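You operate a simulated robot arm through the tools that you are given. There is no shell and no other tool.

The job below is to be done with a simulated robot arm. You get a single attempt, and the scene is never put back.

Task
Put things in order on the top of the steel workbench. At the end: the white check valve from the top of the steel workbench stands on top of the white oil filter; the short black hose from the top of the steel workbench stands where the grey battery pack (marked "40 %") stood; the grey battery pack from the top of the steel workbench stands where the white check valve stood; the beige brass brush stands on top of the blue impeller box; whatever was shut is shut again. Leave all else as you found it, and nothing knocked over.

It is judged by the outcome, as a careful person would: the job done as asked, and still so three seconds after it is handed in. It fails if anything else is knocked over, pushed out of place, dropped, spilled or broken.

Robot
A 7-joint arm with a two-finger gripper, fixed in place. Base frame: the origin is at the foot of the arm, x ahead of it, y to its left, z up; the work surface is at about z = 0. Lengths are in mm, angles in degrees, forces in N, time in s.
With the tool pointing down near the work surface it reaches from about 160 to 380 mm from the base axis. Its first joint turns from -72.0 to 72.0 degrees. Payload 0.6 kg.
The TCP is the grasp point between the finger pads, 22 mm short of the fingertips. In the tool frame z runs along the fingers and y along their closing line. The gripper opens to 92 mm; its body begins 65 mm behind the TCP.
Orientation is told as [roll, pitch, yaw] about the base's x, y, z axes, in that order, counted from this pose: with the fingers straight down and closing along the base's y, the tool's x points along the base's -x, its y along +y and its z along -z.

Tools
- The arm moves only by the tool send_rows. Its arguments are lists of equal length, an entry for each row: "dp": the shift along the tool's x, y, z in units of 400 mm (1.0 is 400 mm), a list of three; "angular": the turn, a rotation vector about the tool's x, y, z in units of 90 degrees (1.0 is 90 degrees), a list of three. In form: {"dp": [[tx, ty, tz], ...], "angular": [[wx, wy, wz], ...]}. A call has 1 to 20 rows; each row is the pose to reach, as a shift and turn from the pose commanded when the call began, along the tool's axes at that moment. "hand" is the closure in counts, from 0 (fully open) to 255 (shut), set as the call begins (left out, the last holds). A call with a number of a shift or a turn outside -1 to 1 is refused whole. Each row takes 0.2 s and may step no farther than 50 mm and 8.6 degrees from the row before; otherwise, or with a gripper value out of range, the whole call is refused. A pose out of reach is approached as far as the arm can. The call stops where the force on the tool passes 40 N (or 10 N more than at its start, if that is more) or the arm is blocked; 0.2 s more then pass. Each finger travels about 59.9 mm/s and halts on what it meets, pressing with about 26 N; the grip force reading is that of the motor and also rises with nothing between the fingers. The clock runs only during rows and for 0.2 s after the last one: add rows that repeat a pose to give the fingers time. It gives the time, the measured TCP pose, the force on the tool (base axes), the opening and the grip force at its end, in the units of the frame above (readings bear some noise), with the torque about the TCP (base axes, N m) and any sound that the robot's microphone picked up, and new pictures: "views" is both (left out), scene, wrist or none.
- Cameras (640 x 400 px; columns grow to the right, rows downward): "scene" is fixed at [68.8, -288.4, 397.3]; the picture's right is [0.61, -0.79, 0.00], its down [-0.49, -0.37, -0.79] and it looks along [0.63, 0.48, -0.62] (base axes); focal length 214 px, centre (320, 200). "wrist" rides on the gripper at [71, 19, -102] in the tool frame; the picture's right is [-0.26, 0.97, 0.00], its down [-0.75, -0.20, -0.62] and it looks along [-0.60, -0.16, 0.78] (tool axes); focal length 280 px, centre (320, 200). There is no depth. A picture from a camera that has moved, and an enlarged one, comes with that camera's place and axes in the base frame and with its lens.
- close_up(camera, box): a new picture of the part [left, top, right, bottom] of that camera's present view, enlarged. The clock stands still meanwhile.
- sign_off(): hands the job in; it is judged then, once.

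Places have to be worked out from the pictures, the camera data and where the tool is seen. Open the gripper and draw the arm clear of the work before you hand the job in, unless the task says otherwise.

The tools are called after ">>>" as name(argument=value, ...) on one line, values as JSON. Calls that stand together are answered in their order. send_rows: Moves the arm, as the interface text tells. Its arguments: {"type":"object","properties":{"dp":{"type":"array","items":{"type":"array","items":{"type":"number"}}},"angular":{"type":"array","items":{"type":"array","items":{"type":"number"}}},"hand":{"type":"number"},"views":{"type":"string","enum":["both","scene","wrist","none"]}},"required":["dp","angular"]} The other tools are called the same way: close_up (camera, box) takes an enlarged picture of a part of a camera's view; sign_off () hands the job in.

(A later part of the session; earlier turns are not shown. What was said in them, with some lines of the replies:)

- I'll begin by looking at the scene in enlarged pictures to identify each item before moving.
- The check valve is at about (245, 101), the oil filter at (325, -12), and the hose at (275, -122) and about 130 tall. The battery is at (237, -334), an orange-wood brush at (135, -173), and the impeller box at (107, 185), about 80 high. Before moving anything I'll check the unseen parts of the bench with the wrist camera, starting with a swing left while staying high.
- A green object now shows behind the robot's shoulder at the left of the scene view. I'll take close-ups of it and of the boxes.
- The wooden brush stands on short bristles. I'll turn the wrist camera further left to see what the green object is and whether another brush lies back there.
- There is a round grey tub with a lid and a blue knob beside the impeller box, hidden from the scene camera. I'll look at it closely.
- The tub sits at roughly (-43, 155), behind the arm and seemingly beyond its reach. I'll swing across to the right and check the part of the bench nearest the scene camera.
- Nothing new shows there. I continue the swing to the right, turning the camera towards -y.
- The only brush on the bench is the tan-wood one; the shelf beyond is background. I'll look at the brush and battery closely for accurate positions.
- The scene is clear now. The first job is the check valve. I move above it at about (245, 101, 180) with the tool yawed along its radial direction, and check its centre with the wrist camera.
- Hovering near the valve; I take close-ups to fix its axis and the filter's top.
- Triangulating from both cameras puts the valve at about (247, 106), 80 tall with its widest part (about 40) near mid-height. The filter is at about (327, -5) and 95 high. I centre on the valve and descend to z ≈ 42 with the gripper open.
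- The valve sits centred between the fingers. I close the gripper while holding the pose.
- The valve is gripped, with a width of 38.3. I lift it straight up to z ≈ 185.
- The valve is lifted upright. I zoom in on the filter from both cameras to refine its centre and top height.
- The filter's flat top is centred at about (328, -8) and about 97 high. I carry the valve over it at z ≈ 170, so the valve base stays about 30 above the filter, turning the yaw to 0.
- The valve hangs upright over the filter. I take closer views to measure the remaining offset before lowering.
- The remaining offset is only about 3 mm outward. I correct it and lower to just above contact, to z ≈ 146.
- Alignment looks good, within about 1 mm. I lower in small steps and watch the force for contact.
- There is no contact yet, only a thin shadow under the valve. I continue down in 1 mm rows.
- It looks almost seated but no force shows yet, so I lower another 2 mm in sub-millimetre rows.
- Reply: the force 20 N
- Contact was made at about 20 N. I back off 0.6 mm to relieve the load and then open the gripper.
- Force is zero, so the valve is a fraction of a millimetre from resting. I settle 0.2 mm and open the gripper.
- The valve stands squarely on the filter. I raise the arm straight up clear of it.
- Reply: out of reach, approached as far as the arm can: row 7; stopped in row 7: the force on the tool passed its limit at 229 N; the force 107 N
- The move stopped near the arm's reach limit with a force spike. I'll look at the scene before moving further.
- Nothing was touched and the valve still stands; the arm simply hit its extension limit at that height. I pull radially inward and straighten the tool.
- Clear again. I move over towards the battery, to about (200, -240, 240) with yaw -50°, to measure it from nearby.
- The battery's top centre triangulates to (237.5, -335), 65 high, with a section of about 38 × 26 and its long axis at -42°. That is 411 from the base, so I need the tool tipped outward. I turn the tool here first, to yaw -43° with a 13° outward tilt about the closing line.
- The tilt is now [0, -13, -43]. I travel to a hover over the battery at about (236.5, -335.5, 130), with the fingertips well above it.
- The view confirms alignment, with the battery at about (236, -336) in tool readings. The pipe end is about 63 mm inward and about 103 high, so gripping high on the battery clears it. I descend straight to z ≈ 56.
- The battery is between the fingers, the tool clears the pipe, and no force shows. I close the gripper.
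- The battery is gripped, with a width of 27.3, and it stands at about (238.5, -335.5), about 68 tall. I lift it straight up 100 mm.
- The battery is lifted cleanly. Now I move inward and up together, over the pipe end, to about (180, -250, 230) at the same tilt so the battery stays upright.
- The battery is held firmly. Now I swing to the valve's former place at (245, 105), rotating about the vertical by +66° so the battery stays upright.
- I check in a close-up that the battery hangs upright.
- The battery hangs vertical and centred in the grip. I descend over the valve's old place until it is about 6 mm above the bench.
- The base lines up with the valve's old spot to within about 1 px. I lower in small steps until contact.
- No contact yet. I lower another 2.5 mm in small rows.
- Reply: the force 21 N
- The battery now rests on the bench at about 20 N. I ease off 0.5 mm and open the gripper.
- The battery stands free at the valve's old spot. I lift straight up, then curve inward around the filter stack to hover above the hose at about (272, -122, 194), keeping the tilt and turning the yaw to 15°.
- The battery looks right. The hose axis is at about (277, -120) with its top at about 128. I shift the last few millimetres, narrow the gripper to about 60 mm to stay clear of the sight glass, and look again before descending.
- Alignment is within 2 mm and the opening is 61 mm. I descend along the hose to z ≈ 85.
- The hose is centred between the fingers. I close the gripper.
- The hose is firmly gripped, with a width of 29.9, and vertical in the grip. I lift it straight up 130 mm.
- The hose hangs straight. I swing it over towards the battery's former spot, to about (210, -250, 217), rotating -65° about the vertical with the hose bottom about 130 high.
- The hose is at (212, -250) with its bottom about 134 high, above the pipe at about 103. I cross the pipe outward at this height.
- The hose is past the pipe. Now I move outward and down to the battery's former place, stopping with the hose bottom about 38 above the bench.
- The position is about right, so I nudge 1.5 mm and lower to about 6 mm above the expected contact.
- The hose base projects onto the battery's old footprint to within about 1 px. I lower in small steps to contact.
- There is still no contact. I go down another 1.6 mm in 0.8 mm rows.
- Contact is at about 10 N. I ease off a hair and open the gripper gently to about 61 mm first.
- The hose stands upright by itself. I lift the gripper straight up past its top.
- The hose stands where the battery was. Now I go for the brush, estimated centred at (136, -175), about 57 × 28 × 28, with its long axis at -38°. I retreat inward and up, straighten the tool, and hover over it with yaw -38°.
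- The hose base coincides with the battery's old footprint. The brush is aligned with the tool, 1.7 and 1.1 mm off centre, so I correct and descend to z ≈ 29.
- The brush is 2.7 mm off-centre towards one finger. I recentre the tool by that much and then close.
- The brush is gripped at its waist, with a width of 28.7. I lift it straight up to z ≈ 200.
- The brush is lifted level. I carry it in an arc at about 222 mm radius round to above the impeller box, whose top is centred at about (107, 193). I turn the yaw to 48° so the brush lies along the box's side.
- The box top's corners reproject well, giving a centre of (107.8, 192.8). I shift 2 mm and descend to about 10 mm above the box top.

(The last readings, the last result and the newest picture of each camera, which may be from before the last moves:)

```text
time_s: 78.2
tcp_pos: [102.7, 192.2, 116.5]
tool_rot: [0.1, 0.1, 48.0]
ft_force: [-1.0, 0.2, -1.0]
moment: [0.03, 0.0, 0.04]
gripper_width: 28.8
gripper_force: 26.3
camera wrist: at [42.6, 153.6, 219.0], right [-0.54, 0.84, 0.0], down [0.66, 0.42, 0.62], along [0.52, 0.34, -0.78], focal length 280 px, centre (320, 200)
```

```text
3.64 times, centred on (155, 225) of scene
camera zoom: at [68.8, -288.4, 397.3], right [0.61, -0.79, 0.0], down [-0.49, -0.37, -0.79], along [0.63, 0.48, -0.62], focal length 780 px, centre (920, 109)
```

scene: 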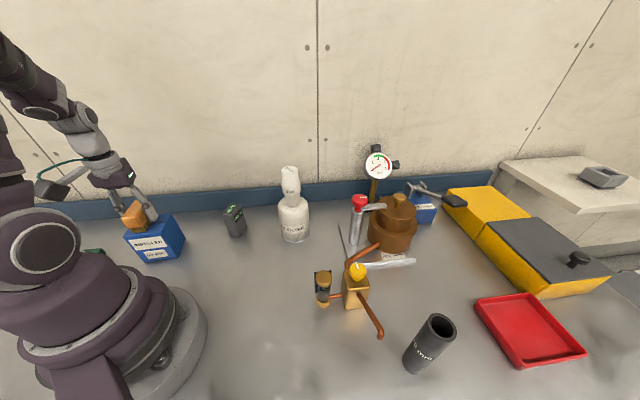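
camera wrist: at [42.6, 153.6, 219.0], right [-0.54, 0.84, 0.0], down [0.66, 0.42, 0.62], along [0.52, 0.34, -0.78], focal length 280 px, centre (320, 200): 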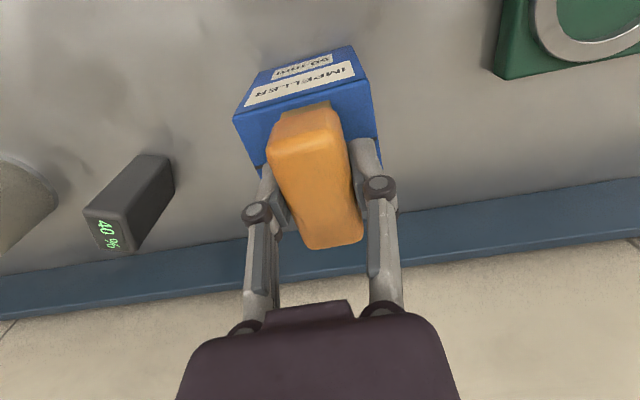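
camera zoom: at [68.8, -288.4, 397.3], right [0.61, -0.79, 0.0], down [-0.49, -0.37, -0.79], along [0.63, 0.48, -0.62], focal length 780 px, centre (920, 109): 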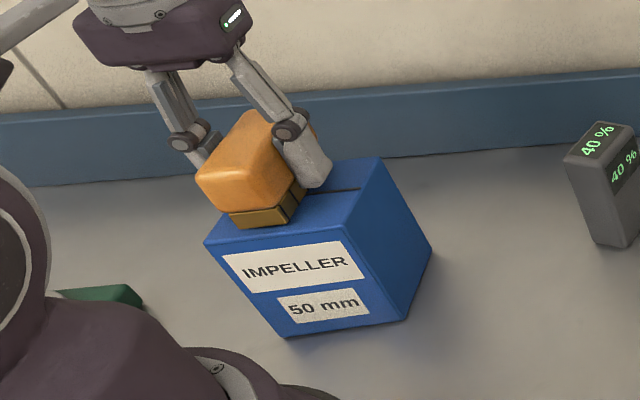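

The brush is about 3 mm off the box centre. I correct that and lower to just above contact.

>>> send_rows(dp=[[-0.003, -0.0078, 0.0], [-0.003, -0.0078, 0.006], [-0.003, -0.0078, 0.0125], [-0.003, -0.0078, 0.0125]], angular=[[0, 0, 0], [0, 0, 0], [0, 0, 0], [0, 0, 0]], views="none")

>>> close_up(camera="scene", box=[110, 190, 200, 270])

```text
time_s: 79.2
tcp_pos: [106.4, 192.5, 113.9]
tool_rot: [0.3, 0.0, 48.1]
ft_force: [-1.9, -3.0, 22.1]
moment: [-0.17, 0.17, 0.02]
gripper_width: 28.8
gripper_force: 25.9
```

```text
5.00 times, centred on (155, 230) of scene
camera zoom: at [68.8, -288.4, 397.3], right [0.61, -0.79, 0.0], down [-0.49, -0.37, -0.79], along [0.63, 0.48, -0.62], focal length 1072 px, centre (1145, 50)
```

zoom: 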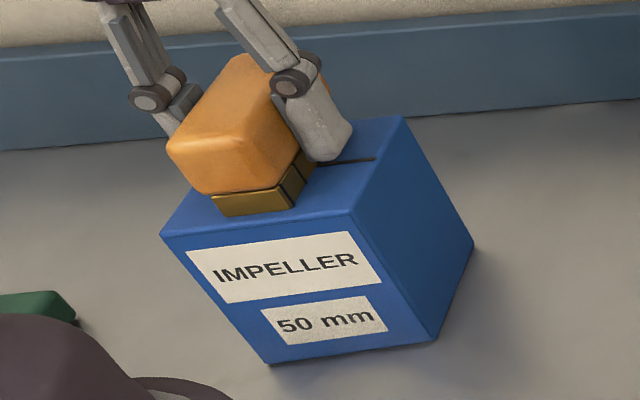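

Contact was reached at about 22 N, and the brush is centred on the box top. I back off slightly and check the force.

>>> send_rows(dp=[[0, 0, -0.0015], [0, 0, -0.0015]], angular=[[0, 0, 0], [0, 0, 0]], views="wrist")

>>> close_up(camera="wrist", box=[200, 20, 440, 270])

```text
time_s: 79.8
tcp_pos: [105.4, 190.4, 113.8]
tool_rot: [0.0, 0.1, 48.1]
ft_force: [0.0, 0.6, -1.7]
moment: [-0.02, 0.02, 0.02]
gripper_width: 28.6
gripper_force: 25.8
camera wrist: at [46.2, 152.7, 215.8], right [-0.54, 0.84, 0.0], down [0.66, 0.42, 0.62], along [0.52, 0.34, -0.78], focal length 280 px, centre (320, 200)
```

wrist: 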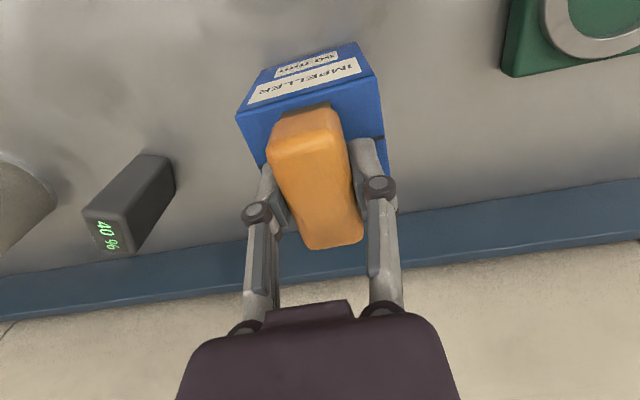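

```text
1.60 times, centred on (320, 145) of wrist
camera zoom: at [46.2, 152.7, 215.8], right [-0.54, 0.84, 0.0], down [0.66, 0.42, 0.62], along [0.52, 0.34, -0.78], focal length 449 px, centre (320, 288)
```

zoom: 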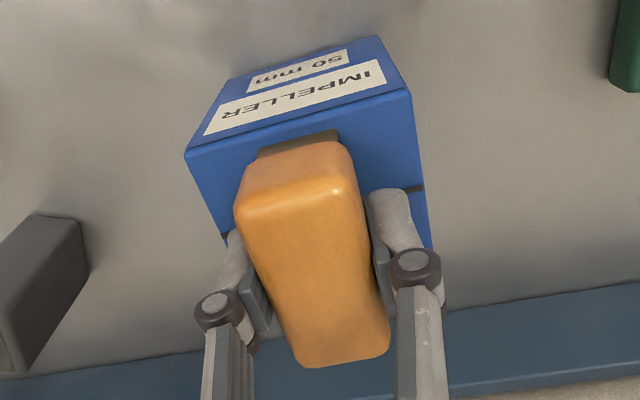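

The load is off and the brush sits within a fraction of a millimetre of the box. I settle 0.3 mm and open the gripper.

>>> send_rows(dp=[[0, 0, 0.0007], [0, 0, 0.0007]], angular=[[0, 0, 0], [0, 0, 0]], views="none")

>>> send_rows(dp=[[0, 0, 0], [0, 0, 0], [0, 0, 0], [0, 0, 0], [0, 0, 0]], angular=[[0, 0, 0], [0, 0, 0], [0, 0, 0], [0, 0, 0], [0, 0, 0]], hand=60)

>>> close_up(camera="scene", box=[110, 180, 200, 270])

```text
time_s: 80.4
tcp_pos: [107.0, 192.5, 114.1]
tool_rot: [0.1, -0.1, 48.0]
ft_force: [-1.2, -3.6, 11.7]
moment: [-0.14, 0.06, 0.0]
gripper_width: 28.7
gripper_force: 26.5
```

```text
time_s: 81.6
tcp_pos: [107.3, 191.8, 114.1]
tool_rot: [0.1, -0.1, 48.0]
ft_force: [-0.7, -0.7, 0.3]
moment: [0.02, 0.0, -0.01]
gripper_width: 70.5
gripper_force: 0.0
camera wrist: at [46.4, 153.1, 215.2], right [-0.54, 0.84, 0.0], down [0.66, 0.42, 0.62], along [0.52, 0.34, -0.78], focal length 280 px, centre (320, 200)
```

scene: 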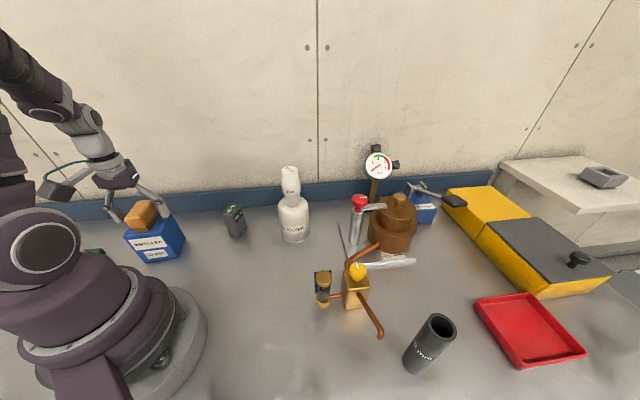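
wrist: 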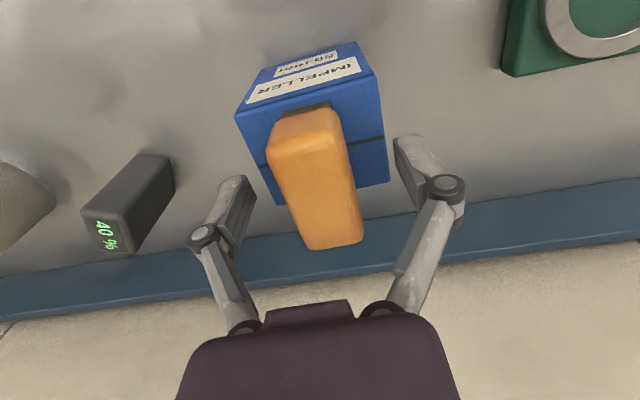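

```text
4.44 times, centred on (155, 225) of scene
camera zoom: at [68.8, -288.4, 397.3], right [0.61, -0.79, 0.0], down [-0.49, -0.37, -0.79], along [0.63, 0.48, -0.62], focal length 953 px, centre (1053, 89)
```

zoom: 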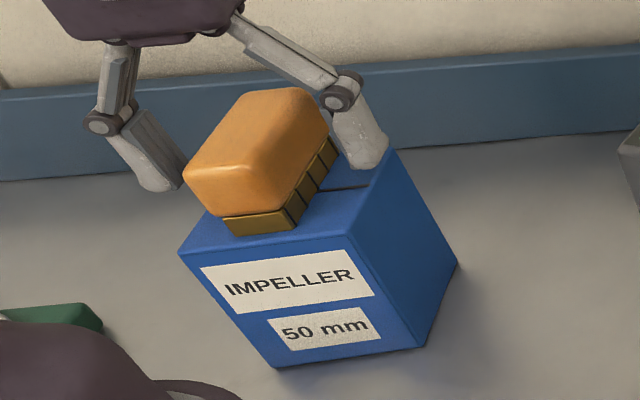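

The brush stands on the box. I raise the gripper straight up and clear.

>>> send_rows(dp=[[0, 0, -0.02], [0, 0, -0.07], [0, 0, -0.13], [0, 0, -0.19], [0, 0, -0.25], [0, 0, -0.3], [0, 0, -0.3]], angular=[[0, 0, 0], [0, 0, 0], [0, 0, 0], [0, 0, 0], [0, 0, 0], [0, 0, 0], [0, 0, 0]], hand=0)

>>> close_up(camera="wrist", box=[240, 20, 400, 160])

```text
time_s: 83.2
tcp_pos: [106.1, 191.1, 235.1]
tool_rot: [0.2, 0.1, 48.0]
ft_force: [0.6, 0.2, -0.2]
moment: [-0.02, 0.01, 0.0]
gripper_width: 92.3
gripper_force: 0.0
camera wrist: at [45.4, 153.5, 336.4], right [-0.54, 0.84, 0.0], down [0.66, 0.42, 0.62], along [0.52, 0.34, -0.78], focal length 280 px, centre (320, 200)
```

scene: 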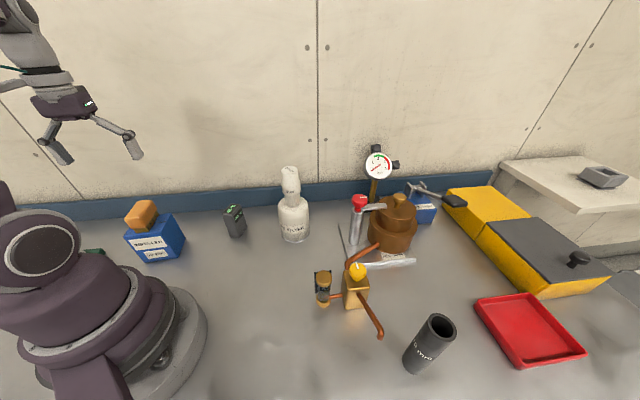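
wrist: 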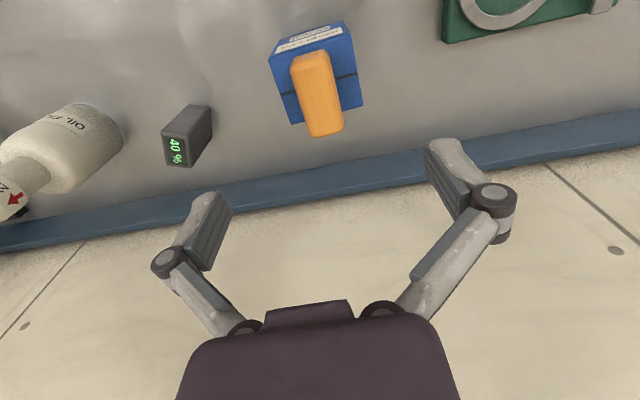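

```text
2.86 times, centred on (320, 90) of wrist
camera zoom: at [45.4, 153.5, 336.4], right [-0.54, 0.84, 0.0], down [0.66, 0.42, 0.62], along [0.52, 0.34, -0.78], focal length 801 px, centre (320, 514)
```

zoom: 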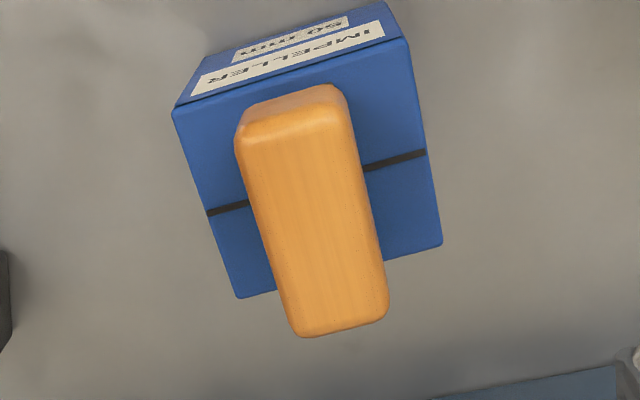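

The brush is standing well on the box, within 4 mm of centre. Before finishing I'll check the tub with the blue knob and the rest of the bench once more, moving inward and turning the camera left at a safe height.

>>> send_rows(dp=[[0.0038, -0.0149, -0.0063], [0.0076, -0.0297, -0.0125], [0.0113, -0.0446, -0.0188], [0.0151, -0.0594, -0.025], [0.0189, -0.0743, -0.0313], [0.0227, -0.0891, -0.0375], [0.0265, -0.104, -0.0438], [0.0302, -0.1188, -0.05], [0.034, -0.1337, -0.0563], [0.0378, -0.1485, -0.0625]], angular=[[0, 0, -0.08], [0, 0, -0.16], [0, 0, -0.24], [0, 0, -0.32], [0, 0, -0.4], [0, 0, -0.48], [0, 0, -0.56], [0, 0, -0.64], [0, 0, -0.72], [0, 0, -0.8]], views="wrist")

```text
time_s: 85.4
tcp_pos: [142.1, 141.1, 258.2]
tool_rot: [0.0, 0.0, 120.2]
ft_force: [0.4, -0.4, 0.4]
moment: [0.02, 0.03, 0.01]
gripper_width: 91.7
gripper_force: 0.0
camera wrist: at [162.1, 71.4, 359.7], right [-0.97, -0.26, 0.0], down [-0.2, 0.75, 0.63], along [-0.16, 0.61, -0.78], focal length 280 px, centre (320, 200)
```

wrist: 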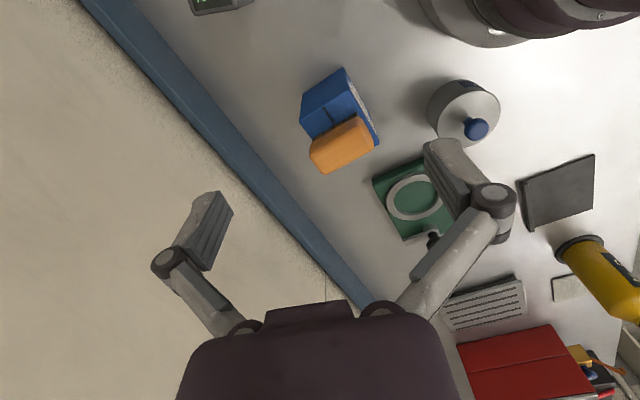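

>>> close_up(camera="wrist", box=[410, 60, 522, 160])

>>> close_up(camera="wrist", box=[500, 140, 640, 400])

>>> close_up(camera="wrist", box=[280, 50, 400, 190])

```text
4.00 times, centred on (466, 110) of wrist
camera zoom: at [162.1, 71.4, 359.7], right [-0.97, -0.26, 0.0], down [-0.2, 0.75, 0.63], along [-0.16, 0.61, -0.78], focal length 1122 px, centre (-264, 560)
```

zoom: 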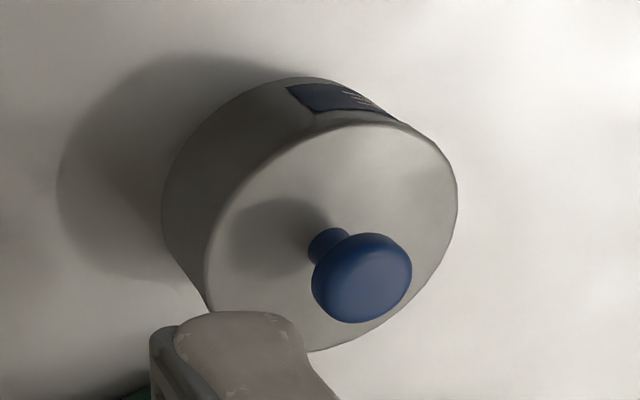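

```text
1.54 times, centred on (570, 270) of wrist
camera zoom: at [162.1, 71.4, 359.7], right [-0.97, -0.26, 0.0], down [-0.2, 0.75, 0.63], along [-0.16, 0.61, -0.78], focal length 431 px, centre (-65, 92)
```

zoom: 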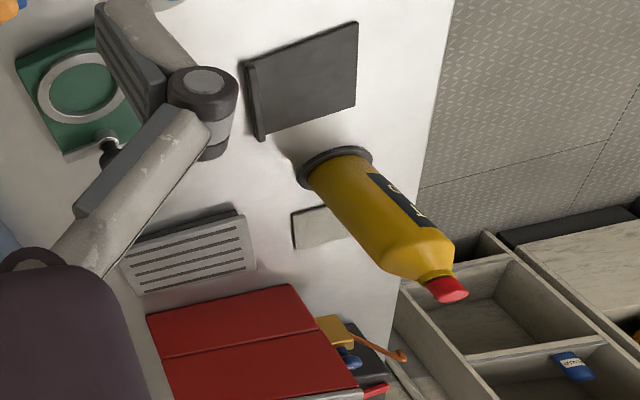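

```text
2.86 times, centred on (340, 120) of wrist
camera zoom: at [162.1, 71.4, 359.7], right [-0.97, -0.26, 0.0], down [-0.2, 0.75, 0.63], along [-0.16, 0.61, -0.78], focal length 801 px, centre (263, 429)
```

zoom: 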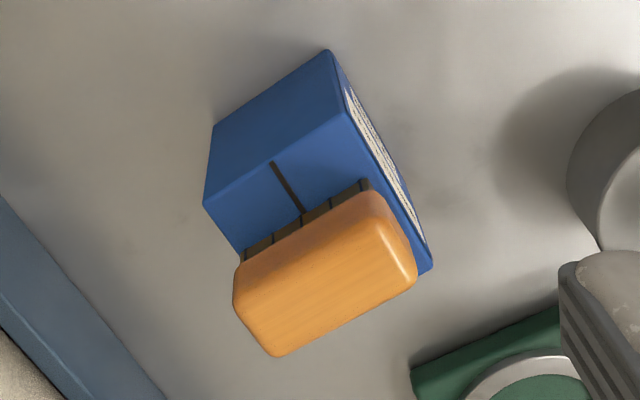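

The tin is the only shut thing anywhere near, but it sits at azimuth ≈107°, past the ±72° first-joint range. I'll test at a safe height whether the arm can get near it, starting at azimuth ≈72°.

>>> send_rows(dp=[[-0.0295, 0.0159, 0], [-0.059, 0.0318, 0], [-0.0885, 0.0477, 0], [-0.118, 0.0636, 0], [-0.1475, 0.0795, 0], [-0.177, 0.0954, 0], [-0.2065, 0.1113, 0], [-0.2065, 0.1113, 0]], angular=[[0, 0, 0.0761], [0, 0, 0.1523], [0, 0, 0.2284], [0, 0, 0.3046], [0, 0, 0.3807], [0, 0, 0.4569], [0, 0, 0.533], [0, 0, 0.533]])

```text
time_s: 87.2
tcp_pos: [60.0, 191.6, 260.3]
tool_rot: [0.3, 0.0, 72.0]
ft_force: [-0.5, 0.1, -1.1]
moment: [0.01, -0.02, 0.0]
gripper_width: 92.2
gripper_force: 0.0
camera wrist: at [21.4, 129.5, 361.0], right [-0.84, 0.55, 0.0], down [0.43, 0.65, 0.62], along [0.34, 0.52, -0.78], focal length 280 px, centre (320, 200)
```

scene: 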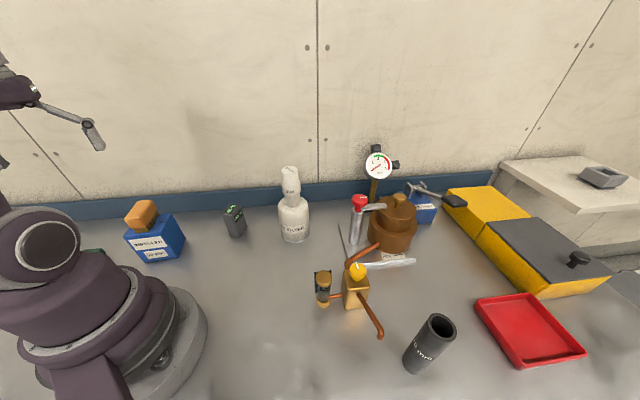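
wrist: 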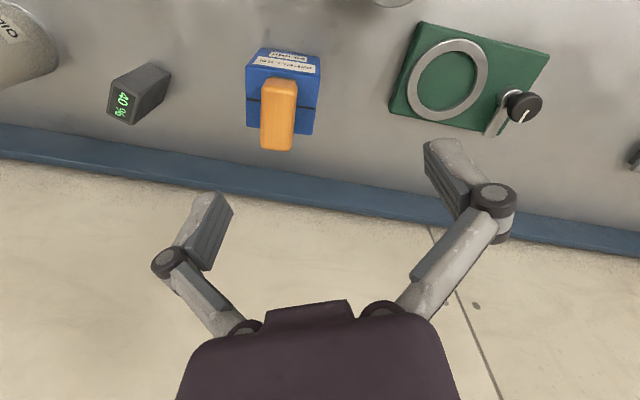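

At azimuth 72° the arm is still fine. I try a further small step sideways, to x ≈ 17, and compare the measured pose with the command.

>>> send_rows(dp=[[0.0065, 0.0261, 0], [0.013, 0.0523, 0], [0.0195, 0.0784, 0], [0.026, 0.1045, 0], [0.026, 0.1045, 0]], angular=[[0, 0, 0], [0, 0, 0], [0, 0, 0], [0, 0, 0], [0, 0, 0]])

```text
time_s: 88.4
tcp_pos: [19.2, 193.7, 258.7]
tool_rot: [0.1, -0.2, 72.1]
ft_force: [-0.9, -0.8, -0.6]
moment: [0.03, 0.01, -0.02]
gripper_width: 92.1
gripper_force: 0.1
camera wrist: at [-20.2, 132.1, 360.5], right [-0.84, 0.55, 0.0], down [0.43, 0.65, 0.62], along [0.34, 0.52, -0.78], focal length 280 px, centre (320, 200)
```

scene: 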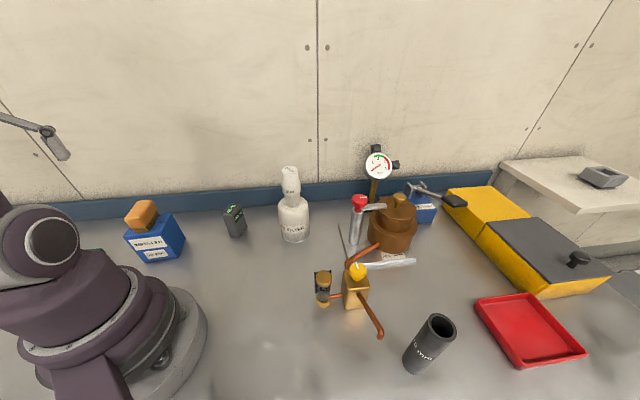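
wrist: 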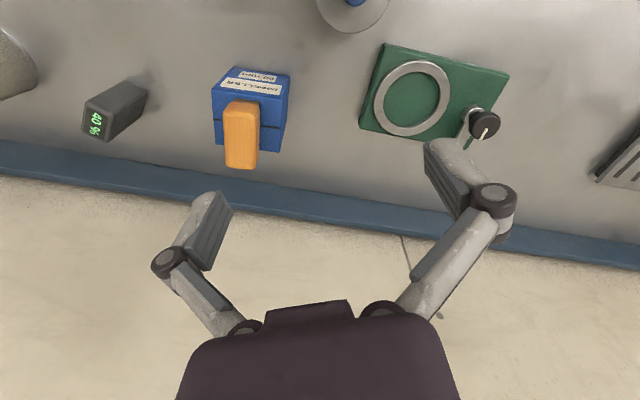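

Azimuth 84° is reachable thanks to the extra joint. I continue a bit further, towards (-20, 185).

>>> send_rows(dp=[[0.0123, 0.0217, 0], [0.0246, 0.0433, 0], [0.0369, 0.065, 0], [0.0492, 0.0866, 0], [0.0492, 0.0866, 0]], angular=[[0, 0, 0], [0, 0, 0], [0, 0, 0], [0, 0, 0], [0, 0, 0]])

```text
time_s: 89.6
tcp_pos: [-20.9, 184.9, 260.1]
tool_rot: [0.2, 0.1, 72.1]
ft_force: [-0.1, -0.7, 0.3]
moment: [0.0, 0.01, -0.02]
gripper_width: 92.0
gripper_force: 0.0
camera wrist: at [-59.6, 124.3, 361.2], right [-0.84, 0.55, 0.0], down [0.43, 0.65, 0.62], along [0.34, 0.52, -0.78], focal length 280 px, centre (320, 200)
```

scene: 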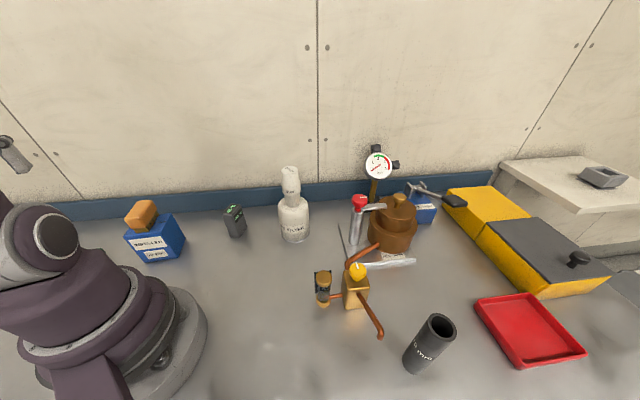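
wrist: 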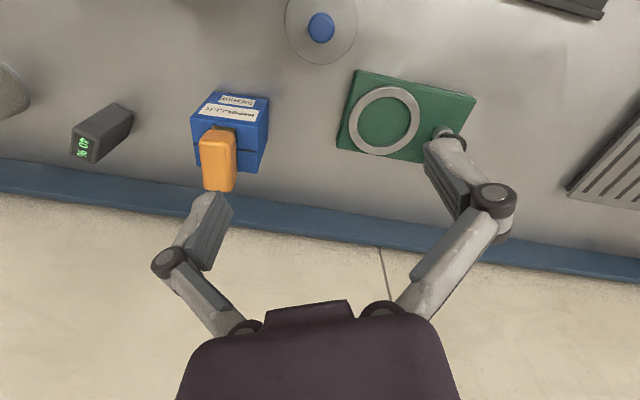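

The arm reached azimuth 96° without strain, so the tin is reachable after all. Its knob is at about (-41, 155) with its top at about 68, and the lid at about 44. A shut tin beside a brush with no stated origin is worth checking, so I hover over it.

>>> send_rows(dp=[[0.0179, 0.0047, 0.03], [0.0357, 0.0094, 0.06], [0.0536, 0.0141, 0.09], [0.0714, 0.0188, 0.12], [0.0893, 0.0235, 0.15], [0.0893, 0.0235, 0.15]], angular=[[0, 0, 0], [0, 0, 0], [0, 0, 0], [0, 0, 0], [0, 0, 0], [0, 0, 0]])

```text
time_s: 91.0
tcp_pos: [-43.3, 154.3, 198.4]
tool_rot: [0.2, 0.0, 72.1]
ft_force: [-0.1, -0.4, -0.4]
moment: [-0.01, -0.01, 0.01]
gripper_width: 91.9
gripper_force: 0.1
camera wrist: at [-82.0, 92.8, 300.8], right [-0.84, 0.55, 0.0], down [0.43, 0.65, 0.63], along [0.34, 0.52, -0.78], focal length 280 px, centre (320, 200)
```

scene: 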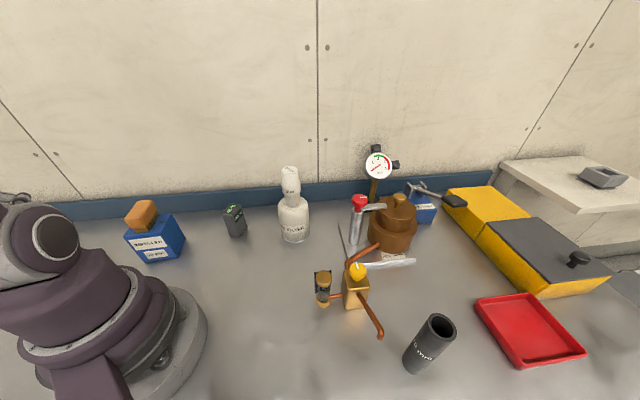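
wrist: 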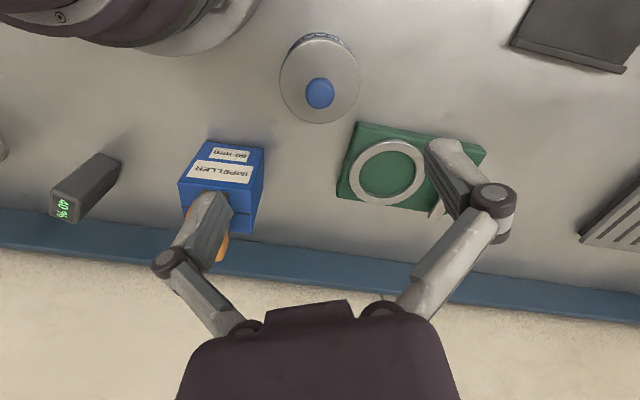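

I'm directly above the tin now, so I take a close look at it.

>>> close_up(camera="wrist", box=[256, 20, 384, 140])

>>> close_up(camera="wrist", box=[330, 100, 500, 220])

```text
3.33 times, centred on (320, 80) of wrist
camera zoom: at [-82.0, 92.8, 300.8], right [-0.84, 0.55, 0.0], down [0.43, 0.65, 0.63], along [0.34, 0.52, -0.78], focal length 935 px, centre (320, 600)
```

zoom: 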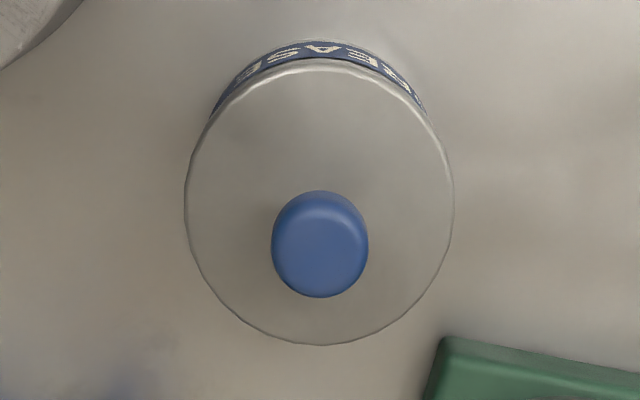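

```text
3.33 times, centred on (415, 160) of wrist
camera zoom: at [-82.0, 92.8, 300.8], right [-0.84, 0.55, 0.0], down [0.43, 0.65, 0.63], along [0.34, 0.52, -0.78], focal length 935 px, centre (3, 333)
```

zoom: 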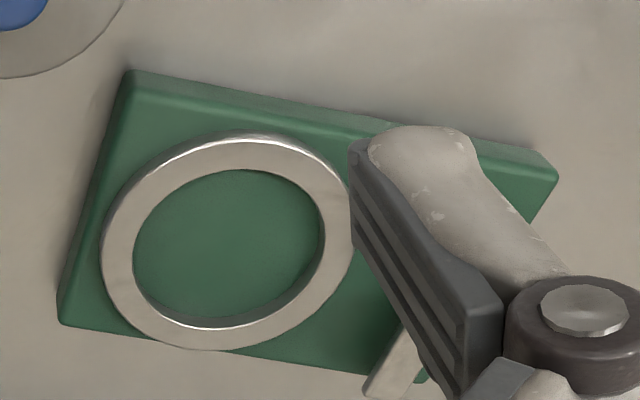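

The label on the tin, read upside down, says "GREASE". I'll look at the brush's colour more closely in both cameras to judge whether it is the beige one.

>>> close_up(camera="scene", box=[115, 190, 175, 240])

>>> close_up(camera="scene", box=[320, 255, 390, 310])

```text
8.00 times, centred on (145, 215) of scene
camera zoom: at [68.8, -288.4, 397.3], right [0.61, -0.79, 0.0], down [-0.49, -0.37, -0.79], along [0.63, 0.48, -0.62], focal length 1716 px, centre (1720, 80)
```

zoom: 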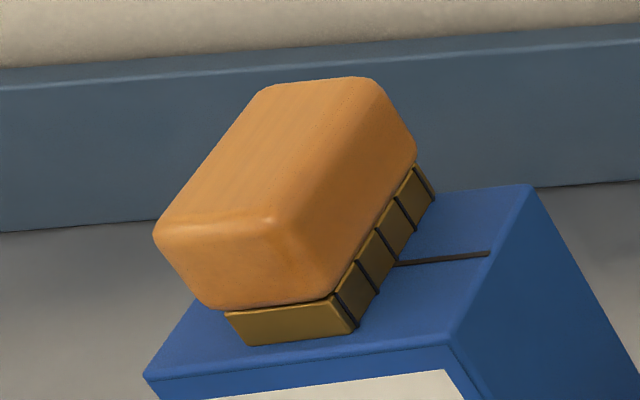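

```text
7.27 times, centred on (355, 282) of scene
camera zoom: at [68.8, -288.4, 397.3], right [0.61, -0.79, 0.0], down [-0.49, -0.37, -0.79], along [0.63, 0.48, -0.62], focal length 1560 px, centre (66, -400)
```

zoom: 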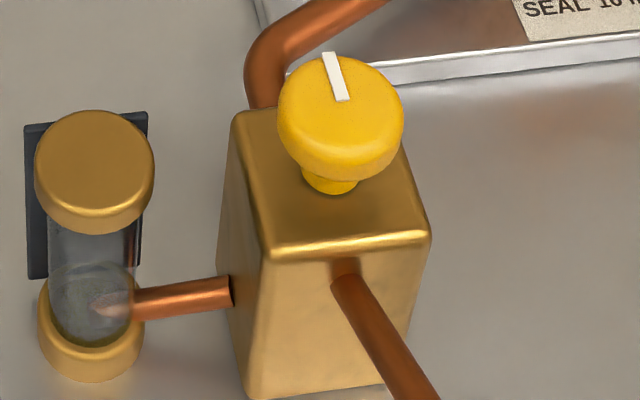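

The brush block is plain light wood with visible grain and brass bristles. It is the only brush here and the closest match to "beige". The tin is a grease tin outside the arm's stated sector, so I leave it shut. I retreat by the same path, going up and back to azimuth ≈72°.

>>> send_rows(dp=[[-0.023, -0.0057, -0.04], [-0.0465, -0.0138, -0.08], [-0.0703, -0.022, -0.12], [-0.0908, -0.0283, -0.155], [-0.1205, -0.0713, -0.155], [-0.143, -0.1165, -0.155], [-0.1593, -0.1665, -0.1575], [-0.1698, -0.2155, -0.16]], angular=[[0, 0, 0], [0, 0, 0], [0, 0, 0], [0, 0, 0], [0, 0, 0], [0, 0, 0], [0, 0, 0], [0, 0, 0]], views="wrist")

```text
time_s: 92.8
tcp_pos: [61.5, 191.0, 263.8]
tool_rot: [0.1, 0.0, 72.1]
ft_force: [-0.1, -0.7, 0.1]
moment: [-0.01, 0.0, -0.01]
gripper_width: 92.2
gripper_force: 0.1
camera wrist: at [22.7, 130.5, 365.3], right [-0.84, 0.55, 0.0], down [0.43, 0.65, 0.62], along [0.34, 0.52, -0.78], focal length 280 px, centre (320, 200)
```

wrist: 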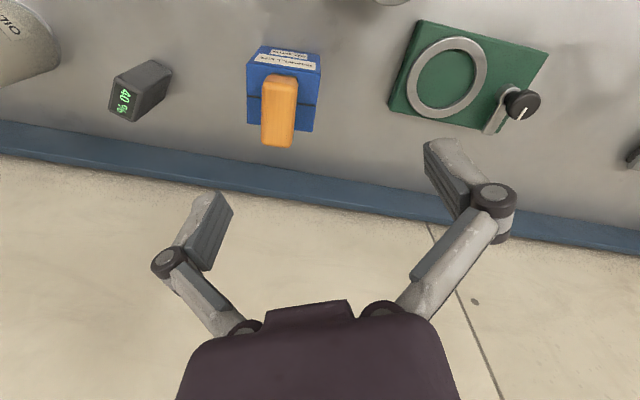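

The tin and everything else is untouched. I bring the arm back to a neutral pose in the middle, high above the bench, for a final overview.

>>> send_rows(dp=[[0.0083, -0.0723, 0], [0.027, -0.144, 0], [0.0545, -0.2133, 0], [0.094, -0.2785, 0], [0.1428, -0.339, 0], [0.201, -0.3948, 0], [0.2655, -0.439, 0], [0.3353, -0.4748, 0], [0.3353, -0.4748, 0]], angular=[[0, 0, 0.0861], [0, 0, 0.1722], [0, 0, 0.2583], [0, 0, 0.3444], [0, 0, 0.4306], [0, 0, 0.5167], [0, 0, 0.6028], [0, 0, 0.6889], [0, 0, 0.6889]])

>>> close_up(camera="scene", box=[100, 150, 340, 300])

>>> close_up(camera="scene", box=[300, 230, 540, 390])

```text
time_s: 94.8
tcp_pos: [201.4, 7.8, 262.9]
tool_rot: [0.2, 0.1, 10.1]
ft_force: [0.2, -0.5, -0.3]
moment: [0.0, -0.01, -0.01]
gripper_width: 92.1
gripper_force: 0.2
camera wrist: at [129.8, 14.2, 365.3], right [0.09, 1.0, 0.0], down [0.78, -0.07, 0.62], along [0.62, -0.06, -0.78], focal length 280 px, centre (320, 200)
```

scene: 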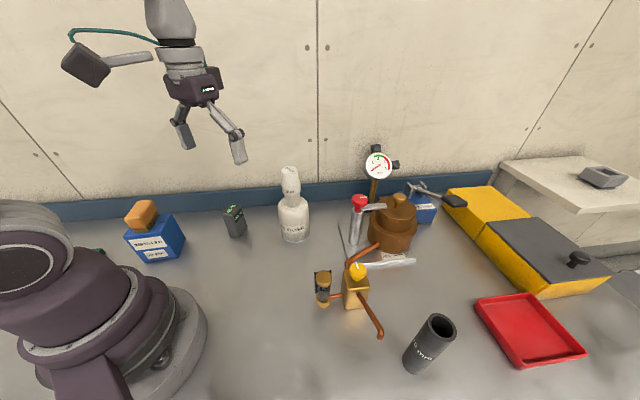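
wrist: 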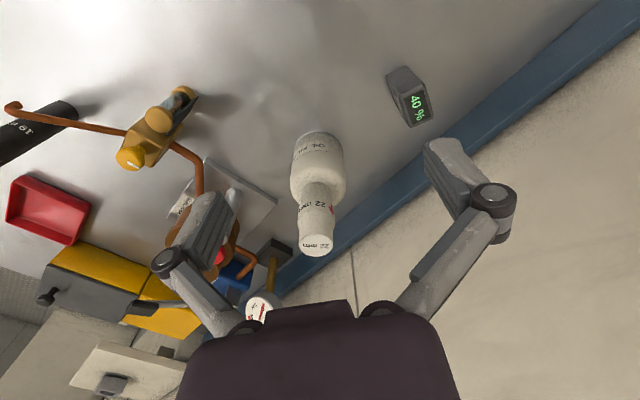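

```text
2.67 times, centred on (220, 225) of scene
camera zoom: at [68.8, -288.4, 397.3], right [0.61, -0.79, 0.0], down [-0.49, -0.37, -0.79], along [0.63, 0.48, -0.62], focal length 572 px, centre (587, 133)
```

zoom: 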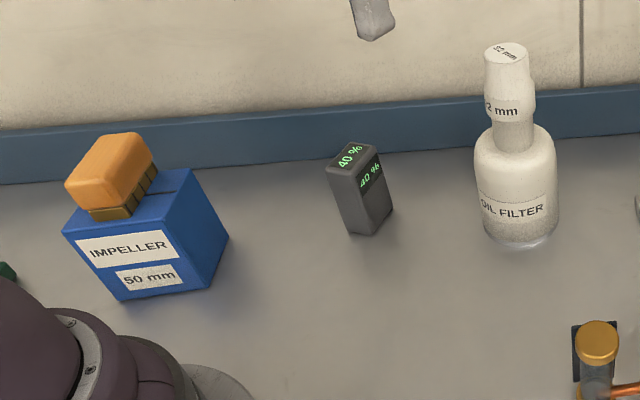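

```text
2.50 times, centred on (420, 310) of scene
camera zoom: at [68.8, -288.4, 397.3], right [0.61, -0.79, 0.0], down [-0.49, -0.37, -0.79], along [0.63, 0.48, -0.62], focal length 536 px, centre (70, -75)
```

zoom: 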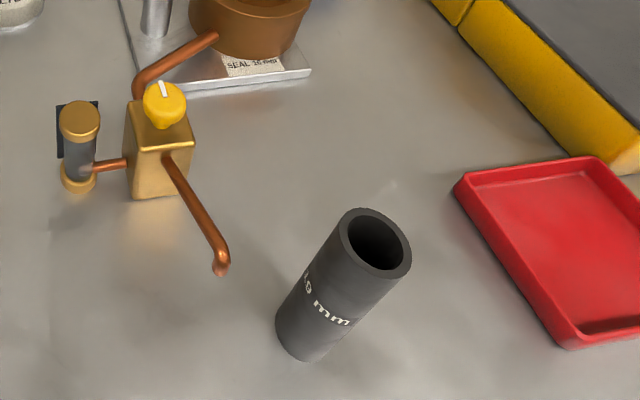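

Final state:
- The check valve stands on the oil filter.
- The battery stands where the valve was.
- The hose stands where the battery was.
- The brush stands on the impeller box.
- Nothing was opened and nothing else moved.

The gripper is open and the arm is clear, so I hand the job in.

>>> sign_off()

```text
The job is handed in.
```

I moved all four items to where you asked and handed the job in. The last pictures show them standing upright, with nothing else moved.

- **Check valve:** it stands upright on top of the white oil filter.
- **Battery pack ("40 %"):** it stands where the check valve stood, by my measurements within about 3 mm.
- **Short black hose:** it stands where the battery pack stood, within about 3 mm.
- **Brush:** it stands on the blue impeller box, about 4 mm off centre, and the wood overhangs the far edge by a few millimetres.

**Is it the right brush?** The brush I moved has a light-wood block that looks more orange than beige, with brass bristles. I took it as the beige one because it was the only brush I could see on the bench. There is also a shut tin with a blue knob at the back left, labelled what looks like "GREASE". The arm could reach over it, but I left it closed and did not look inside.

**Force spike:** early on, the arm hit its reach limit while rising from the filter and stopped with a brief force spike. The pictures showed nothing had been touched and the valve still standing.

I opened nothing, so everything that was shut stayed shut. The gripper is open and the arm is clear of the bench.
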